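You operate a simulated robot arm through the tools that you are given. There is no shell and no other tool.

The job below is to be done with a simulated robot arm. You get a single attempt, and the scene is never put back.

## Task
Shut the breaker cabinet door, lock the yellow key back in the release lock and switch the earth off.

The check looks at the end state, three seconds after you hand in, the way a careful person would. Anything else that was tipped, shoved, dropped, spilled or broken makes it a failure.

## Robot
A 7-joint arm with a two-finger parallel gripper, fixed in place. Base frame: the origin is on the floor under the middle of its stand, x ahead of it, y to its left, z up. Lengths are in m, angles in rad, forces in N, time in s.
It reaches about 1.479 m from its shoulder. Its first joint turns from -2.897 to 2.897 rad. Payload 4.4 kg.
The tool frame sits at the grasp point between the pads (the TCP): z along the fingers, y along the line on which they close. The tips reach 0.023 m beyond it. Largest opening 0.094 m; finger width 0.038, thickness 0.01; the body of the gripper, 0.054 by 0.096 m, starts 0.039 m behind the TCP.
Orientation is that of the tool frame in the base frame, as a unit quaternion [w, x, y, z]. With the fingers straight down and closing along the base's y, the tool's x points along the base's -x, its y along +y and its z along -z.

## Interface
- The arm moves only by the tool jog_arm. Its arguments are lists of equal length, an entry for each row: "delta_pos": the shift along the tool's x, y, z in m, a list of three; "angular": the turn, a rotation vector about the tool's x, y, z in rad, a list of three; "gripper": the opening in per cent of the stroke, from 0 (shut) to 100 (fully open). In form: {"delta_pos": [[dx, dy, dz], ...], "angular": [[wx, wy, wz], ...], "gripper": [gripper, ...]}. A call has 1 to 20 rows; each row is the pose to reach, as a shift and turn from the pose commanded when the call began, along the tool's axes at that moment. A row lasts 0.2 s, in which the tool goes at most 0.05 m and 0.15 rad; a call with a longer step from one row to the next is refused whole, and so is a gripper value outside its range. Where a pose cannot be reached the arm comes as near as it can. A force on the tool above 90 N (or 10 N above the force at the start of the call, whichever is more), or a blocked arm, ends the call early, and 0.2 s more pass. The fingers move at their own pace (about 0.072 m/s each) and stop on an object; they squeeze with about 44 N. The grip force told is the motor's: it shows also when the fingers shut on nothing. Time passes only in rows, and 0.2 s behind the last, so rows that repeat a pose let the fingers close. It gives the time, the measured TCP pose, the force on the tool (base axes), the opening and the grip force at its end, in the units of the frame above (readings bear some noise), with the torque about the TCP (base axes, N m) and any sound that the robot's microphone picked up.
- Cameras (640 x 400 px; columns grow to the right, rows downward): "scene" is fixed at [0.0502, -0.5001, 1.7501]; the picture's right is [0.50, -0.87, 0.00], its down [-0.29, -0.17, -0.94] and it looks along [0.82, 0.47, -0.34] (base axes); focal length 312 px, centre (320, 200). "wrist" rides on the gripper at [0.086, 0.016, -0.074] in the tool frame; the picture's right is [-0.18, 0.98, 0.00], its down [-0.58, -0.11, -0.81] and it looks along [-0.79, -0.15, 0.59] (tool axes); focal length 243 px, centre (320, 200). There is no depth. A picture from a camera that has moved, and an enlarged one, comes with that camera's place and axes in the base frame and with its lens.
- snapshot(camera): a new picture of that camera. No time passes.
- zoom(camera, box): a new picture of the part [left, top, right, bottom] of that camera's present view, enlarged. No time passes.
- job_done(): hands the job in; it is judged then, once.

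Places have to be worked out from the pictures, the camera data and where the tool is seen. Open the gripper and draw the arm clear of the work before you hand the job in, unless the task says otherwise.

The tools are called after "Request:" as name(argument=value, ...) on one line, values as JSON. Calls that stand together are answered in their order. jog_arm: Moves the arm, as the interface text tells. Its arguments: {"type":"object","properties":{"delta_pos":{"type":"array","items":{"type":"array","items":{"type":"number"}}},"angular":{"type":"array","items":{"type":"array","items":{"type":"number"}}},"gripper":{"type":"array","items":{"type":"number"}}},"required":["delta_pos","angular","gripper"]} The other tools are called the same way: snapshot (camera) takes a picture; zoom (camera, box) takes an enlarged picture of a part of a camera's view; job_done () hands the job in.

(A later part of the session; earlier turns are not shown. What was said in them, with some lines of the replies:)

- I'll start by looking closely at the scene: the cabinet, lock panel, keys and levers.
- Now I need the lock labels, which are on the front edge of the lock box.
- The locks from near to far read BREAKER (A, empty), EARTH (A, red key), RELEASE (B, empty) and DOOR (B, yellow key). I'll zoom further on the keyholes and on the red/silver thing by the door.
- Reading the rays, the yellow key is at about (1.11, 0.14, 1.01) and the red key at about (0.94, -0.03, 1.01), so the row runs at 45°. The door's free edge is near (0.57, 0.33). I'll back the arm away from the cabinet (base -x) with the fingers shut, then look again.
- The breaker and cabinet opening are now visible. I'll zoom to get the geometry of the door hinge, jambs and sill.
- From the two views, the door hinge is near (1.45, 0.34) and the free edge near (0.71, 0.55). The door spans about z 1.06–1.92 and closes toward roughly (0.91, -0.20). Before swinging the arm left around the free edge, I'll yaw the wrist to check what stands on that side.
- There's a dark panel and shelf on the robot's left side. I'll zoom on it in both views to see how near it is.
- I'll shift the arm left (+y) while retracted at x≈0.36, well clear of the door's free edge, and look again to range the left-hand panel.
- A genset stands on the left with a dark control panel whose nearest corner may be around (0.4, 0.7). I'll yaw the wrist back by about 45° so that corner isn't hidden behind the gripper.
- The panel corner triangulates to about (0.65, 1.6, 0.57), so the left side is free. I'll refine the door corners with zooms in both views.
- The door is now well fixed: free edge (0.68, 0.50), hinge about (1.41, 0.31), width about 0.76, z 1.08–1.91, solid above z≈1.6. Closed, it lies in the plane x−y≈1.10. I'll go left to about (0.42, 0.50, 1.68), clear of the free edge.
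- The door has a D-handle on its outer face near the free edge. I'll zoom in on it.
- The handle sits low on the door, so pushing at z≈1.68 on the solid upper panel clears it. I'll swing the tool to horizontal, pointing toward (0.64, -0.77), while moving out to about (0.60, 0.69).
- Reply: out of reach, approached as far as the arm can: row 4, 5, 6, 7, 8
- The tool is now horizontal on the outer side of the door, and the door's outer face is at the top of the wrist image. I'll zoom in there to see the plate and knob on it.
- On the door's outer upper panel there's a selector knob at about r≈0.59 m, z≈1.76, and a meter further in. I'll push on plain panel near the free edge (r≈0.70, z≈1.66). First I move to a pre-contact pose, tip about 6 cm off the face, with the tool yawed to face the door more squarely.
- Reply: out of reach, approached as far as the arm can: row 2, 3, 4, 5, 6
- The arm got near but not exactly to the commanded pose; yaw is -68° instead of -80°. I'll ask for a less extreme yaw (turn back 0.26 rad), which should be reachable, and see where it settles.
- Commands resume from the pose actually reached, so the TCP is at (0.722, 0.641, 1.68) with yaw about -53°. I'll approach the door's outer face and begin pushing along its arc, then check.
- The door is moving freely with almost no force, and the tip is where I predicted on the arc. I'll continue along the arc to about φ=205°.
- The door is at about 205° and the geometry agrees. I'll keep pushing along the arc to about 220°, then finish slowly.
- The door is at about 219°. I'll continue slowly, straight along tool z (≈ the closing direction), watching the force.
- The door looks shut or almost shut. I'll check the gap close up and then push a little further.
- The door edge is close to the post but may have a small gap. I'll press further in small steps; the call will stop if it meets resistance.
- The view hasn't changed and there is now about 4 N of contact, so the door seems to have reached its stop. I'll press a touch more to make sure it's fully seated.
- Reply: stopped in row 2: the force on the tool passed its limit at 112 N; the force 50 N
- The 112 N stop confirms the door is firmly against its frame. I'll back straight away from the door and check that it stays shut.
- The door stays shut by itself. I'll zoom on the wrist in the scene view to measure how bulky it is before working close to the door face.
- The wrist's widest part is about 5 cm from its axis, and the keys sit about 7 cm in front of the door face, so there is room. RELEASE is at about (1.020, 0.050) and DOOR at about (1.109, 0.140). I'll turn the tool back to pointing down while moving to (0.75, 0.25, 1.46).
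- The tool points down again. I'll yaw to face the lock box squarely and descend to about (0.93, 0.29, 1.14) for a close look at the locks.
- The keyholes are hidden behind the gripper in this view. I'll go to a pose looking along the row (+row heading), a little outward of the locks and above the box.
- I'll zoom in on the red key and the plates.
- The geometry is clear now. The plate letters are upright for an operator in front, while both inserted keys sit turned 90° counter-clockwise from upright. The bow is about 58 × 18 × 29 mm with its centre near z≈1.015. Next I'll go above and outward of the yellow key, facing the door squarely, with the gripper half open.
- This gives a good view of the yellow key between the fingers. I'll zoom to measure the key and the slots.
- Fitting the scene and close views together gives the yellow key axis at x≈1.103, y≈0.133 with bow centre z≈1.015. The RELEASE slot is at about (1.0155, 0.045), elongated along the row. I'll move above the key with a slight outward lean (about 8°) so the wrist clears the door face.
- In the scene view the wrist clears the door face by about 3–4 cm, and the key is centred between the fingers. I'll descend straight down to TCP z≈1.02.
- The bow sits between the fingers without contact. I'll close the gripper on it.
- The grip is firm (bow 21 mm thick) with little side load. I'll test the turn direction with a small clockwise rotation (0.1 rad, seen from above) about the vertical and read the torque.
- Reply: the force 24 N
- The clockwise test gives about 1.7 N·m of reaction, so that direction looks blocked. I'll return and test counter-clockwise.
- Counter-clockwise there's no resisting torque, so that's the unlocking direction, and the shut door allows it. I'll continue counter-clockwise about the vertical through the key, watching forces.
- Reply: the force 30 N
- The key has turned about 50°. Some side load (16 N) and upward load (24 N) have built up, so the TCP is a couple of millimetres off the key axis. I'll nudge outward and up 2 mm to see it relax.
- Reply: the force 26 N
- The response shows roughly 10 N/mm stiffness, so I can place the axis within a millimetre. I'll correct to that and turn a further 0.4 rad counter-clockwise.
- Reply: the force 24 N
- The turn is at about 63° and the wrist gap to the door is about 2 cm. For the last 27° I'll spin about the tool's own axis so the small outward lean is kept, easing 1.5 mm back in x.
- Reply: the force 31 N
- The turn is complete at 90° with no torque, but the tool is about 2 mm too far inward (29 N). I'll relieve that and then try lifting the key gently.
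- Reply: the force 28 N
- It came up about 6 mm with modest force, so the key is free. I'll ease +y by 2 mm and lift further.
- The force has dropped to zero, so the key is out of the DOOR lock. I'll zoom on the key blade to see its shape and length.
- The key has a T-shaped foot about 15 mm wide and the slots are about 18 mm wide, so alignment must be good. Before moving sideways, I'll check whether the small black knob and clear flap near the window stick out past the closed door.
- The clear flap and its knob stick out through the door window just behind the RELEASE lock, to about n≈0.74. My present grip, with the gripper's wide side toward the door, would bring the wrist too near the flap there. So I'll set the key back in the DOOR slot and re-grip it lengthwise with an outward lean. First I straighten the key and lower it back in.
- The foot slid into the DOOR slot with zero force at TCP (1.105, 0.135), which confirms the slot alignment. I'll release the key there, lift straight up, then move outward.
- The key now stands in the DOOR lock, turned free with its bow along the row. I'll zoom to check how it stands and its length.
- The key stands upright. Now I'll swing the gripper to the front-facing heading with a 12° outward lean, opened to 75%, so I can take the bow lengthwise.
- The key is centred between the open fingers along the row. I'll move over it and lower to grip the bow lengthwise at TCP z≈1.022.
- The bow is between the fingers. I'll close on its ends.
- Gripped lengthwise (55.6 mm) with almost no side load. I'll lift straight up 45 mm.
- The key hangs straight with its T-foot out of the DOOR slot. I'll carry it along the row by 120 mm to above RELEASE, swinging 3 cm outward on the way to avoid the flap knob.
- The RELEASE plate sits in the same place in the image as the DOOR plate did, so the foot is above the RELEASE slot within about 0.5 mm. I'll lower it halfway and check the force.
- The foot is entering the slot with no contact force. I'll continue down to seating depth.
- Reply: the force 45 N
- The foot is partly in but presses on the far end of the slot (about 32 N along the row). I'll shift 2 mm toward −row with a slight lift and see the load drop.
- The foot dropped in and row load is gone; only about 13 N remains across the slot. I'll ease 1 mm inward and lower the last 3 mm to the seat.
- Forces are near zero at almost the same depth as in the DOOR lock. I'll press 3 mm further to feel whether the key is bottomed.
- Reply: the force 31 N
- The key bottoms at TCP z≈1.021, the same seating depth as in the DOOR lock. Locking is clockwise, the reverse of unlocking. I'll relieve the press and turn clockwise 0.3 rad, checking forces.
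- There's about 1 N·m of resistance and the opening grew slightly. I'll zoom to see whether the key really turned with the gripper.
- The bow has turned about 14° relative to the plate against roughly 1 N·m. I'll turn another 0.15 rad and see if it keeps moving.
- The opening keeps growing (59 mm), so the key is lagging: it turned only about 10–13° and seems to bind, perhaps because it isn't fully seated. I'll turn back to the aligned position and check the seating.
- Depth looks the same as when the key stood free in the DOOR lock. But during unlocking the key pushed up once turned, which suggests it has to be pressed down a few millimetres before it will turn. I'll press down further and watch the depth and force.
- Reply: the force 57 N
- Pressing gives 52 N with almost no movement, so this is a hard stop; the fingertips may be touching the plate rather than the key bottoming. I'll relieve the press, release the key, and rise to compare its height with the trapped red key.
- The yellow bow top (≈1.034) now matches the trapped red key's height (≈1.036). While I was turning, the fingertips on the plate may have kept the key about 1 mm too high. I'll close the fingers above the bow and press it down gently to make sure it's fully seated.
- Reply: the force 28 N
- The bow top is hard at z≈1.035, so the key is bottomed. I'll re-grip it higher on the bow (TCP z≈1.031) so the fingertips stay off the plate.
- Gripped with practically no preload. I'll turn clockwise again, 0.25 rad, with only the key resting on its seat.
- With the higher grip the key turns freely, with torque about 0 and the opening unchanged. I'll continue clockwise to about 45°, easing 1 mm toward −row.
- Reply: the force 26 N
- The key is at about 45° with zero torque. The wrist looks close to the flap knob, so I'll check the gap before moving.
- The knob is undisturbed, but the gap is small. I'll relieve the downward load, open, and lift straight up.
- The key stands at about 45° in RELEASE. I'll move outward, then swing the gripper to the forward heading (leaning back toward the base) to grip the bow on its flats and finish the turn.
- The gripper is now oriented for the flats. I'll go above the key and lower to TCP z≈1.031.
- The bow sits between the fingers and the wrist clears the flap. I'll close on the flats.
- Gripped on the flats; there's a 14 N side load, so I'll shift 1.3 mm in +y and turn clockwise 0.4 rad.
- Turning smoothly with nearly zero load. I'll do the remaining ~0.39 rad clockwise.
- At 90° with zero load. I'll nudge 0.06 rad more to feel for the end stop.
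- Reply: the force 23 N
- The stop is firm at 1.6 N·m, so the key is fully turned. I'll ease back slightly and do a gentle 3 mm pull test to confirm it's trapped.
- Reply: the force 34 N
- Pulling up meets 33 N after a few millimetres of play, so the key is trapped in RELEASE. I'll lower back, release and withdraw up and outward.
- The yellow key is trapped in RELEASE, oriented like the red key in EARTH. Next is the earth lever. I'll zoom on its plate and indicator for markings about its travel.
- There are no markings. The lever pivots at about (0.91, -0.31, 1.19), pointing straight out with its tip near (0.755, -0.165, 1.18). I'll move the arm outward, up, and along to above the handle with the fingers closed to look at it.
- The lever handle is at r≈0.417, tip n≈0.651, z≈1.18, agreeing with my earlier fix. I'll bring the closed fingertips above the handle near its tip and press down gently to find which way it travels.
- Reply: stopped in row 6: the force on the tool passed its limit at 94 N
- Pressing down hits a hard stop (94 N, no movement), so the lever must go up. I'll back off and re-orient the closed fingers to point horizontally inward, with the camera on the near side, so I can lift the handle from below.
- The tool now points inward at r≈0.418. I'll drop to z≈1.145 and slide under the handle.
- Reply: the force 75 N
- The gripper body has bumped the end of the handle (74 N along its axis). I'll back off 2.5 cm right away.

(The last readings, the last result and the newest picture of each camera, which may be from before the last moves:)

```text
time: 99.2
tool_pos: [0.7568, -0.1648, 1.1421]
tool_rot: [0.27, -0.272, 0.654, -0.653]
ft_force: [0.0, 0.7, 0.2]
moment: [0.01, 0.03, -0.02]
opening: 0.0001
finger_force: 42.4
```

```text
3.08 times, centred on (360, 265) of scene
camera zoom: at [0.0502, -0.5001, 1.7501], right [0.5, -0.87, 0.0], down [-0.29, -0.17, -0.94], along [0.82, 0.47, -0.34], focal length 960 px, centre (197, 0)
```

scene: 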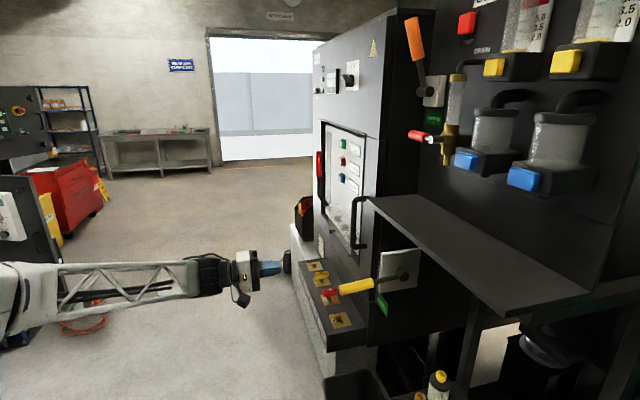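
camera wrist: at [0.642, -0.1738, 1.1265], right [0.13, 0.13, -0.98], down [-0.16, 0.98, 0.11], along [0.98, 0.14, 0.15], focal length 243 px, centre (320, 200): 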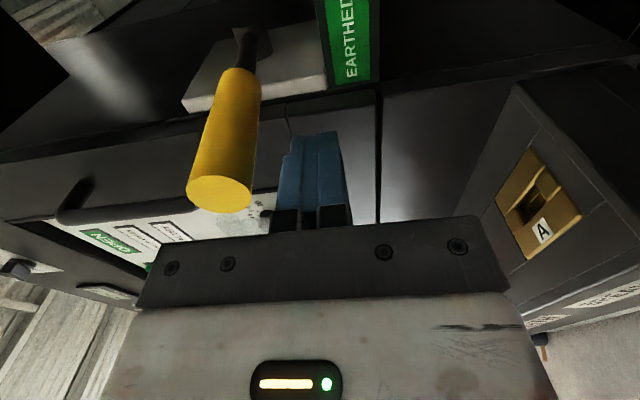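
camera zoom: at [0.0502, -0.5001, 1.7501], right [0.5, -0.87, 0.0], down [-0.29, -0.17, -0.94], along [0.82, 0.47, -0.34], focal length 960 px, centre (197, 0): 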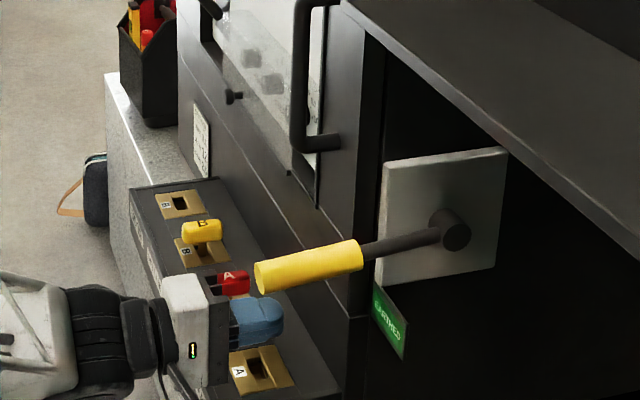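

Force is zero again and the lever is unchanged. From here about 4 cm of finger lies under the handle. I'll raise gently and see if the lever moves.

Request:
jog_arm(delta_pos=[[0, -0.01, 0], [0, -0.018, 0], [0, -0.024, 0], [0, -0.03, 0], [0, -0.036, 0]], angular=[[0, 0, 0], [0, 0, 0], [0, 0, 0], [0, 0, 0], [0, 0, 0]], gripper=[0, 0, 0, 0, 0])

Request:
snapshot(camera="wrist")

Request:
zoom(camera="scene", box=[290, 200, 430, 330])

```text
time: 100.4
tool_pos: [0.7551, -0.1652, 1.1814]
tool_rot: [0.27, -0.272, 0.654, -0.653]
ft_force: [-0.8, 2.4, -3.7]
moment: [-0.03, -0.01, -0.01]
opening: 0.0
finger_force: 42.4
```

```text
taken
camera wrist: at [0.6418, -0.1734, 1.1656], right [0.13, 0.13, -0.98], down [-0.16, 0.98, 0.11], along [0.98, 0.14, 0.15], focal length 243 px, centre (320, 200)
```

wrist: 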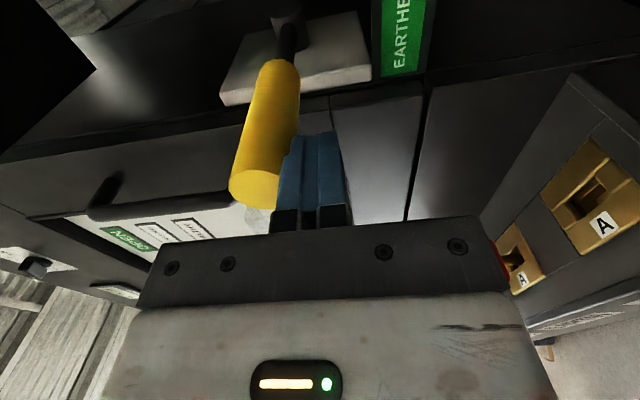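

```text
3.08 times, centred on (360, 265) of scene
camera zoom: at [0.0502, -0.5001, 1.7501], right [0.5, -0.87, 0.0], down [-0.29, -0.17, -0.94], along [0.82, 0.47, -0.34], focal length 960 px, centre (197, 0)
```

zoom: 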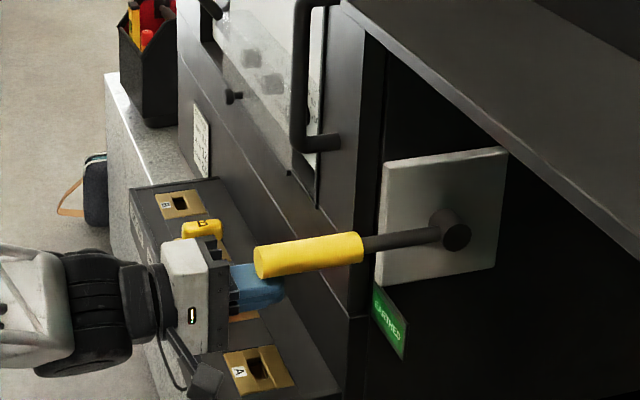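

The lever lifts easily (about 4 N), so up is the right direction. I'll continue following its arc to about 35°.

Request:
jog_arm(delta_pos=[[0, -0.0236, 0.003], [0, -0.046, 0.0098], [0, -0.0666, 0.018], [0, -0.0896, 0.0285]], angular=[[0, 0, 0], [0, 0, 0], [0, 0, 0], [0, 0, 0]], gripper=[0, 0, 0, 0])

Request:
snapshot(camera="wrist")

Request:
zoom(camera="scene", box=[290, 170, 430, 330])

```text
time: 101.4
tool_pos: [0.7752, -0.1846, 1.2716]
tool_rot: [0.271, -0.271, 0.654, -0.652]
ft_force: [-2.7, 4.8, -2.2]
moment: [-0.04, 0.01, -0.03]
opening: 0.0
finger_force: 42.4
```

```text
taken
camera wrist: at [0.6609, -0.1926, 1.2554], right [0.13, 0.13, -0.98], down [-0.16, 0.98, 0.11], along [0.98, 0.14, 0.15], focal length 243 px, centre (320, 200)
```

wrist: 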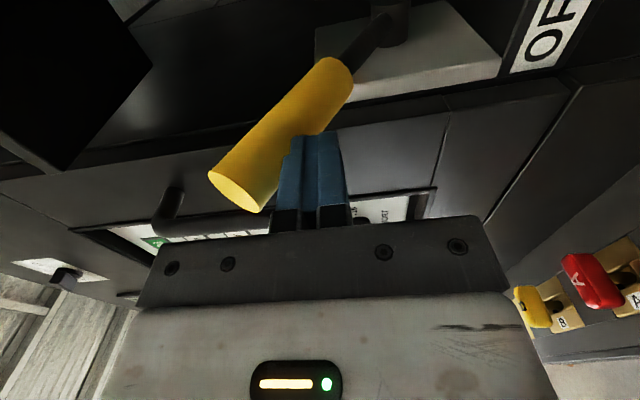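

```text
2.50 times, centred on (360, 250) of scene
camera zoom: at [0.0502, -0.5001, 1.7501], right [0.5, -0.87, 0.0], down [-0.29, -0.17, -0.94], along [0.82, 0.47, -0.34], focal length 780 px, centre (220, 75)
```

zoom: 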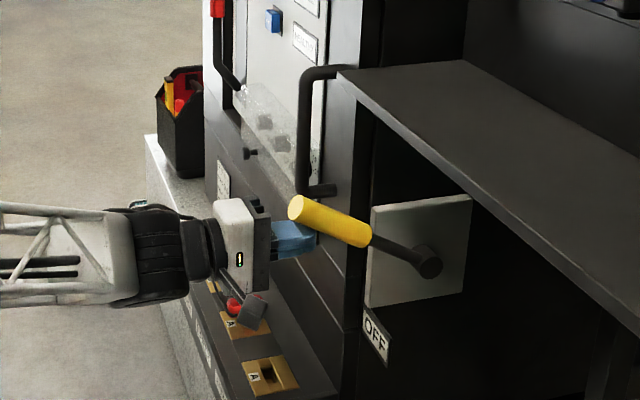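

The indicator now reads OFF with the lever about 40° up. I'll carry it on to the end of its travel.

Request:
jog_arm(delta_pos=[[0, -0.0184, 0.0153], [0, -0.036, 0.0302], [0, -0.0454, 0.0523], [0, -0.0514, 0.0752]], angular=[[0, 0, 0], [0, 0, 0], [0, 0, 0], [0, 0, 0]], gripper=[0, 0, 0, 0])

Request:
snapshot(camera="wrist")

Request:
zoom(camera="scene", box=[290, 170, 430, 330])

```text
time: 102.4
tool_pos: [0.8312, -0.2365, 1.3221]
tool_rot: [0.271, -0.272, 0.654, -0.651]
ft_force: [-1.3, 0.8, -1.4]
moment: [0.02, 0.02, -0.07]
opening: 0.0
finger_force: 42.2
```

```text
taken
camera wrist: at [0.7165, -0.2447, 1.3059], right [0.13, 0.13, -0.98], down [-0.16, 0.98, 0.11], along [0.98, 0.14, 0.14], focal length 243 px, centre (320, 200)
```

wrist: 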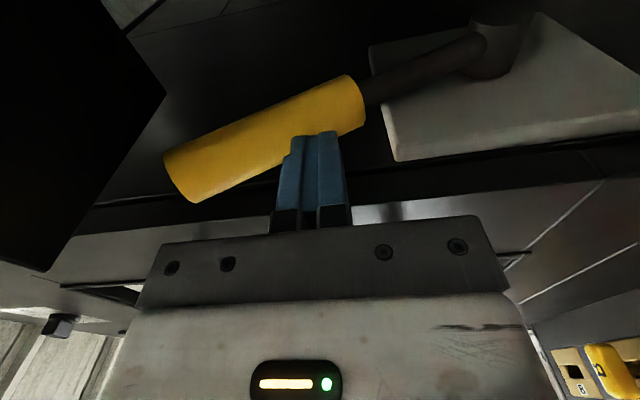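

```text
2.50 times, centred on (360, 250) of scene
camera zoom: at [0.0502, -0.5001, 1.7501], right [0.5, -0.87, 0.0], down [-0.29, -0.17, -0.94], along [0.82, 0.47, -0.34], focal length 780 px, centre (220, 75)
```

zoom: 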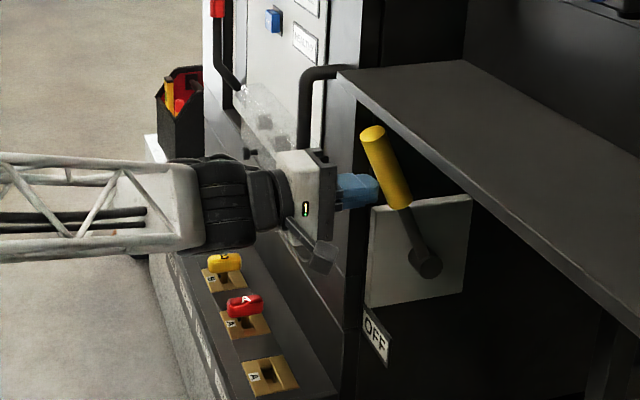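

The lever is at about 65–70°. I'll push the last part inward in small steps, shifted slightly away from the side plate, and watch for the stop.

Request:
jog_arm(delta_pos=[[0.002, -0.003, 0.02], [0.004, -0.005, 0.038], [0.004, -0.006, 0.052], [0.004, -0.006, 0.062]], angular=[[0, 0, 0], [0, 0, 0], [0, 0, 0], [0, 0, 0]], gripper=[0, 0, 0, 0])

Request:
snapshot(camera="wrist")

Request:
zoom(camera="scene", box=[290, 170, 430, 330])

```text
time: 103.1
tool_pos: [0.8524, -0.2658, 1.3273]
tool_rot: [0.271, -0.272, 0.654, -0.652]
ft_force: [-80.9, 49.5, -5.5]
moment: [-0.34, -0.65, -0.55]
opening: 0.0001
finger_force: 42.3
stopped in row 3: the force on the tool passed its limit at 162 N (the readings are from after the stop); the commanded pose is now the measured one
```

```text
taken
camera wrist: at [0.7389, -0.2742, 1.3115], right [0.13, 0.13, -0.98], down [-0.16, 0.98, 0.11], along [0.98, 0.15, 0.15], focal length 243 px, centre (320, 200)
```

wrist: 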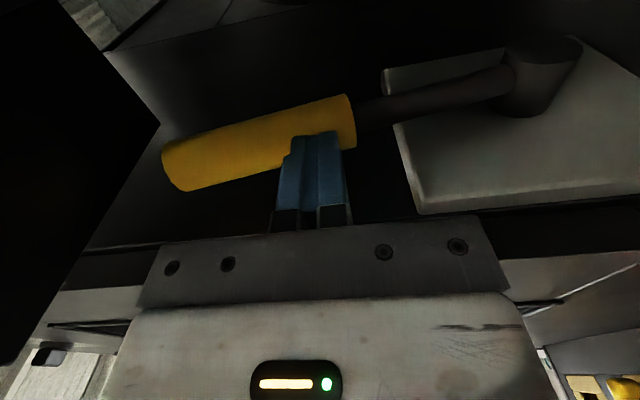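

```text
2.50 times, centred on (360, 250) of scene
camera zoom: at [0.0502, -0.5001, 1.7501], right [0.5, -0.87, 0.0], down [-0.29, -0.17, -0.94], along [0.82, 0.47, -0.34], focal length 780 px, centre (220, 75)
```

zoom: 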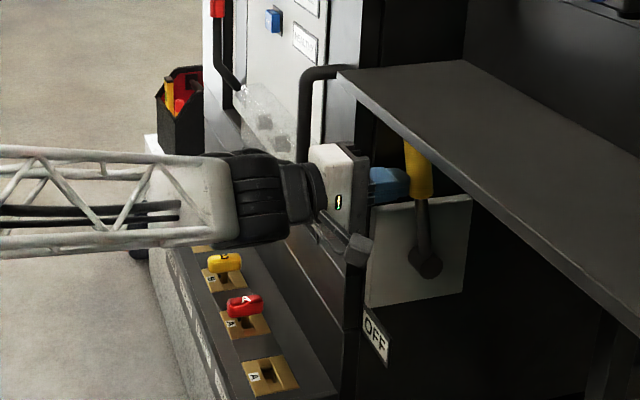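

The lever hit its end stop near vertical, with the force line through the fingertip, and the indicator reads OFF. I'll back away along the tool axis and check that the lever stays up.

Request:
jog_arm(delta_pos=[[0.001, 0, -0.02], [0.002, 0, -0.05], [0.002, 0, -0.09], [0.002, 0, -0.13], [0.002, 0, -0.17]], angular=[[0, 0, 0], [0, 0, 0], [0, 0, 0], [0, 0, 0], [0, 0, 0]], gripper=[0, 0, 0, 0, 0])

Request:
snapshot(camera="wrist")

Request:
zoom(camera="scene", box=[290, 170, 430, 330])

```text
time: 104.3
tool_pos: [0.7303, -0.1472, 1.3285]
tool_rot: [0.269, -0.272, 0.655, -0.651]
ft_force: [-0.1, 1.0, -0.1]
moment: [0.0, 0.0, 0.03]
opening: 0.0
finger_force: 42.3
```

```text
taken
camera wrist: at [0.6162, -0.157, 1.3129], right [0.12, 0.13, -0.98], down [-0.16, 0.98, 0.11], along [0.98, 0.14, 0.14], focal length 243 px, centre (320, 200)
```

wrist: 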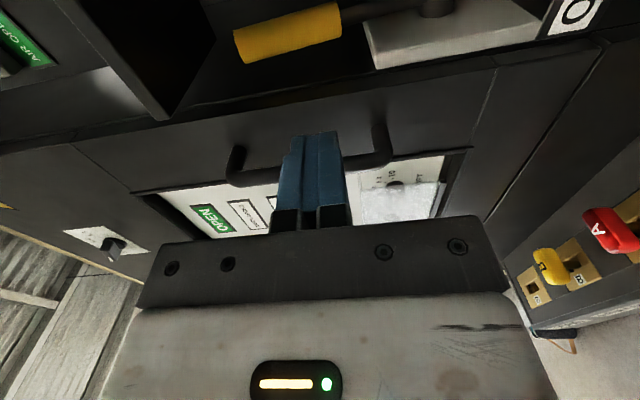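

```text
2.50 times, centred on (360, 250) of scene
camera zoom: at [0.0502, -0.5001, 1.7501], right [0.5, -0.87, 0.0], down [-0.29, -0.17, -0.94], along [0.82, 0.47, -0.34], focal length 780 px, centre (220, 75)
```

zoom: 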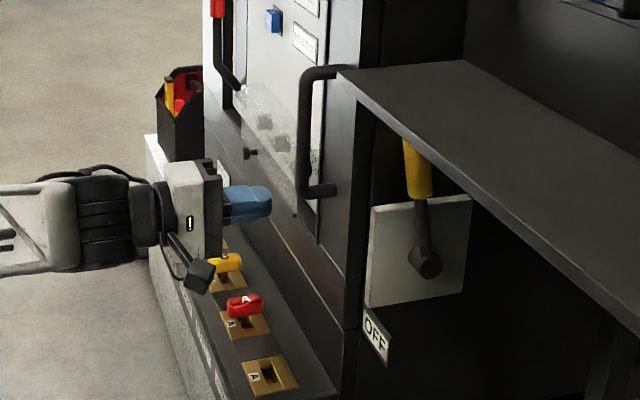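

The lever stays up and the indicator reads OFF. I'll retract the arm well clear and open the gripper.

Request:
jog_arm(delta_pos=[[0, 0, -0.04], [0, -0.01, -0.08], [0, -0.03, -0.12], [0, -0.05, -0.16], [0, -0.07, -0.2], [0, -0.09, -0.24], [0, -0.09, -0.24]], angular=[[0, 0, 0], [0, 0, 0], [0, 0, 0], [0, 0, 0], [0, 0, 0], [0, 0, 0], [0, 0, 0]], gripper=[0, 0, 0, 50, 100, 100, 100])

Request:
snapshot(camera="scene")

Request:
snapshot(camera="wrist")

Request:
zoom(camera="scene", box=[300, 230, 420, 330])

Request:
zoom(camera="scene", box=[290, 0, 450, 200])

```text
time: 105.9
tool_pos: [0.5645, 0.0206, 1.4185]
tool_rot: [0.27, -0.274, 0.655, -0.651]
ft_force: [0.0, -0.2, 0.1]
moment: [-0.02, 0.0, 0.03]
opening: 0.0939
finger_force: 0.0
```

```text
taken
```

scene: 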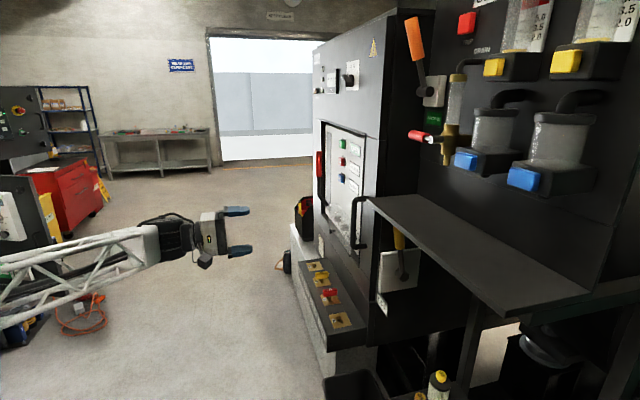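

```text
taken
camera wrist: at [0.451, 0.012, 1.4017], right [0.12, 0.13, -0.98], down [-0.16, 0.98, 0.11], along [0.98, 0.14, 0.14], focal length 243 px, centre (320, 200)
```

wrist: 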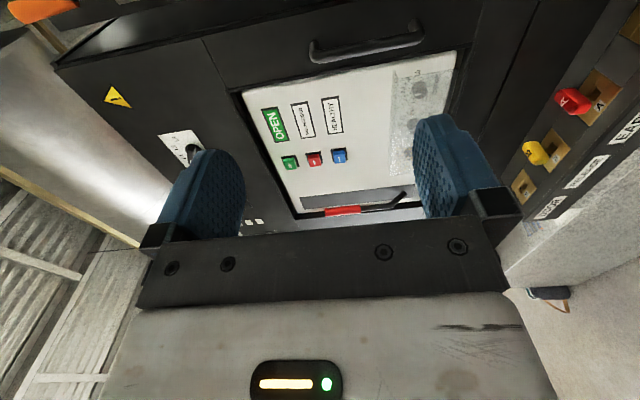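

```text
4.00 times, centred on (360, 280) of scene
camera zoom: at [0.0502, -0.5001, 1.7501], right [0.5, -0.87, 0.0], down [-0.29, -0.17, -0.94], along [0.82, 0.47, -0.34], focal length 1249 px, centre (160, -120)
```

zoom: 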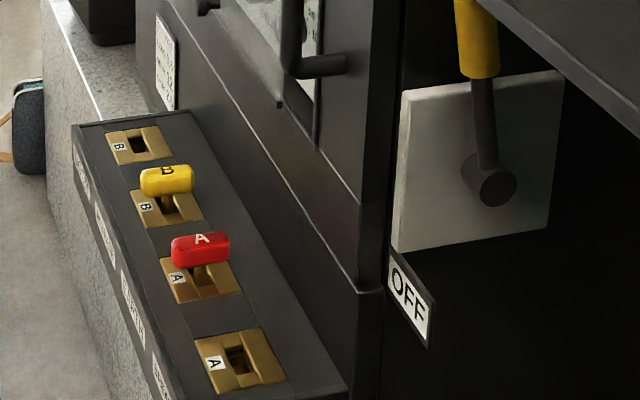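

```text
2.00 times, centred on (370, 100) of scene
camera zoom: at [0.0502, -0.5001, 1.7501], right [0.5, -0.87, 0.0], down [-0.29, -0.17, -0.94], along [0.82, 0.47, -0.34], focal length 624 px, centre (220, 400)
```

zoom: 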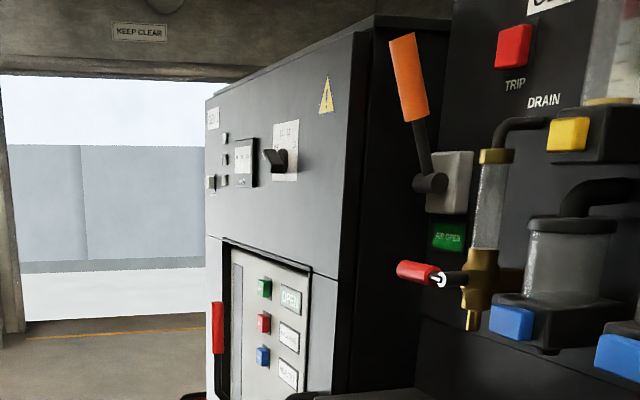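

Final check: the door is flush in its frame. The yellow key is turned and trapped in RELEASE like the red key in EARTH. The earth lever is at its upper stop with the indicator reading OFF. The arm is clear with the gripper open, so I'm handing in.

Request:
job_done()

```text
The job is handed in.
```

The breaker cabinet door is shut, the yellow key is locked in the RELEASE lock and the earth is switched off. The job is handed in; no verdict has come back yet.

- **Door:** pushed closed until it met its frame firmly. It stayed shut after I backed away.
- **Yellow key:** turned free in the DOOR lock, moved to RELEASE and turned a quarter clockwise to its stop. A gentle upward pull met firm resistance, so it is trapped, and it sits the same way as the red key in EARTH.
- **Earth:** the lever went from horizontal up to its end stop, and the indicator changed from EARTHED to OFF. The lever held its position when I let go.

Three contacts were harder than intended, but the last pictures show no visible change:

- Pressing down on the earth lever to find its direction reached 94 N against the lower stop.
- The gripper body bumped the end of the lever handle at about 74 N before I backed off.
- Reaching the lever's upper stop peaked at 162 N.

The wrist also passed close to the clear flap's knob, which showed no movement in the close-up I took then. The arm is clear and the gripper is open.
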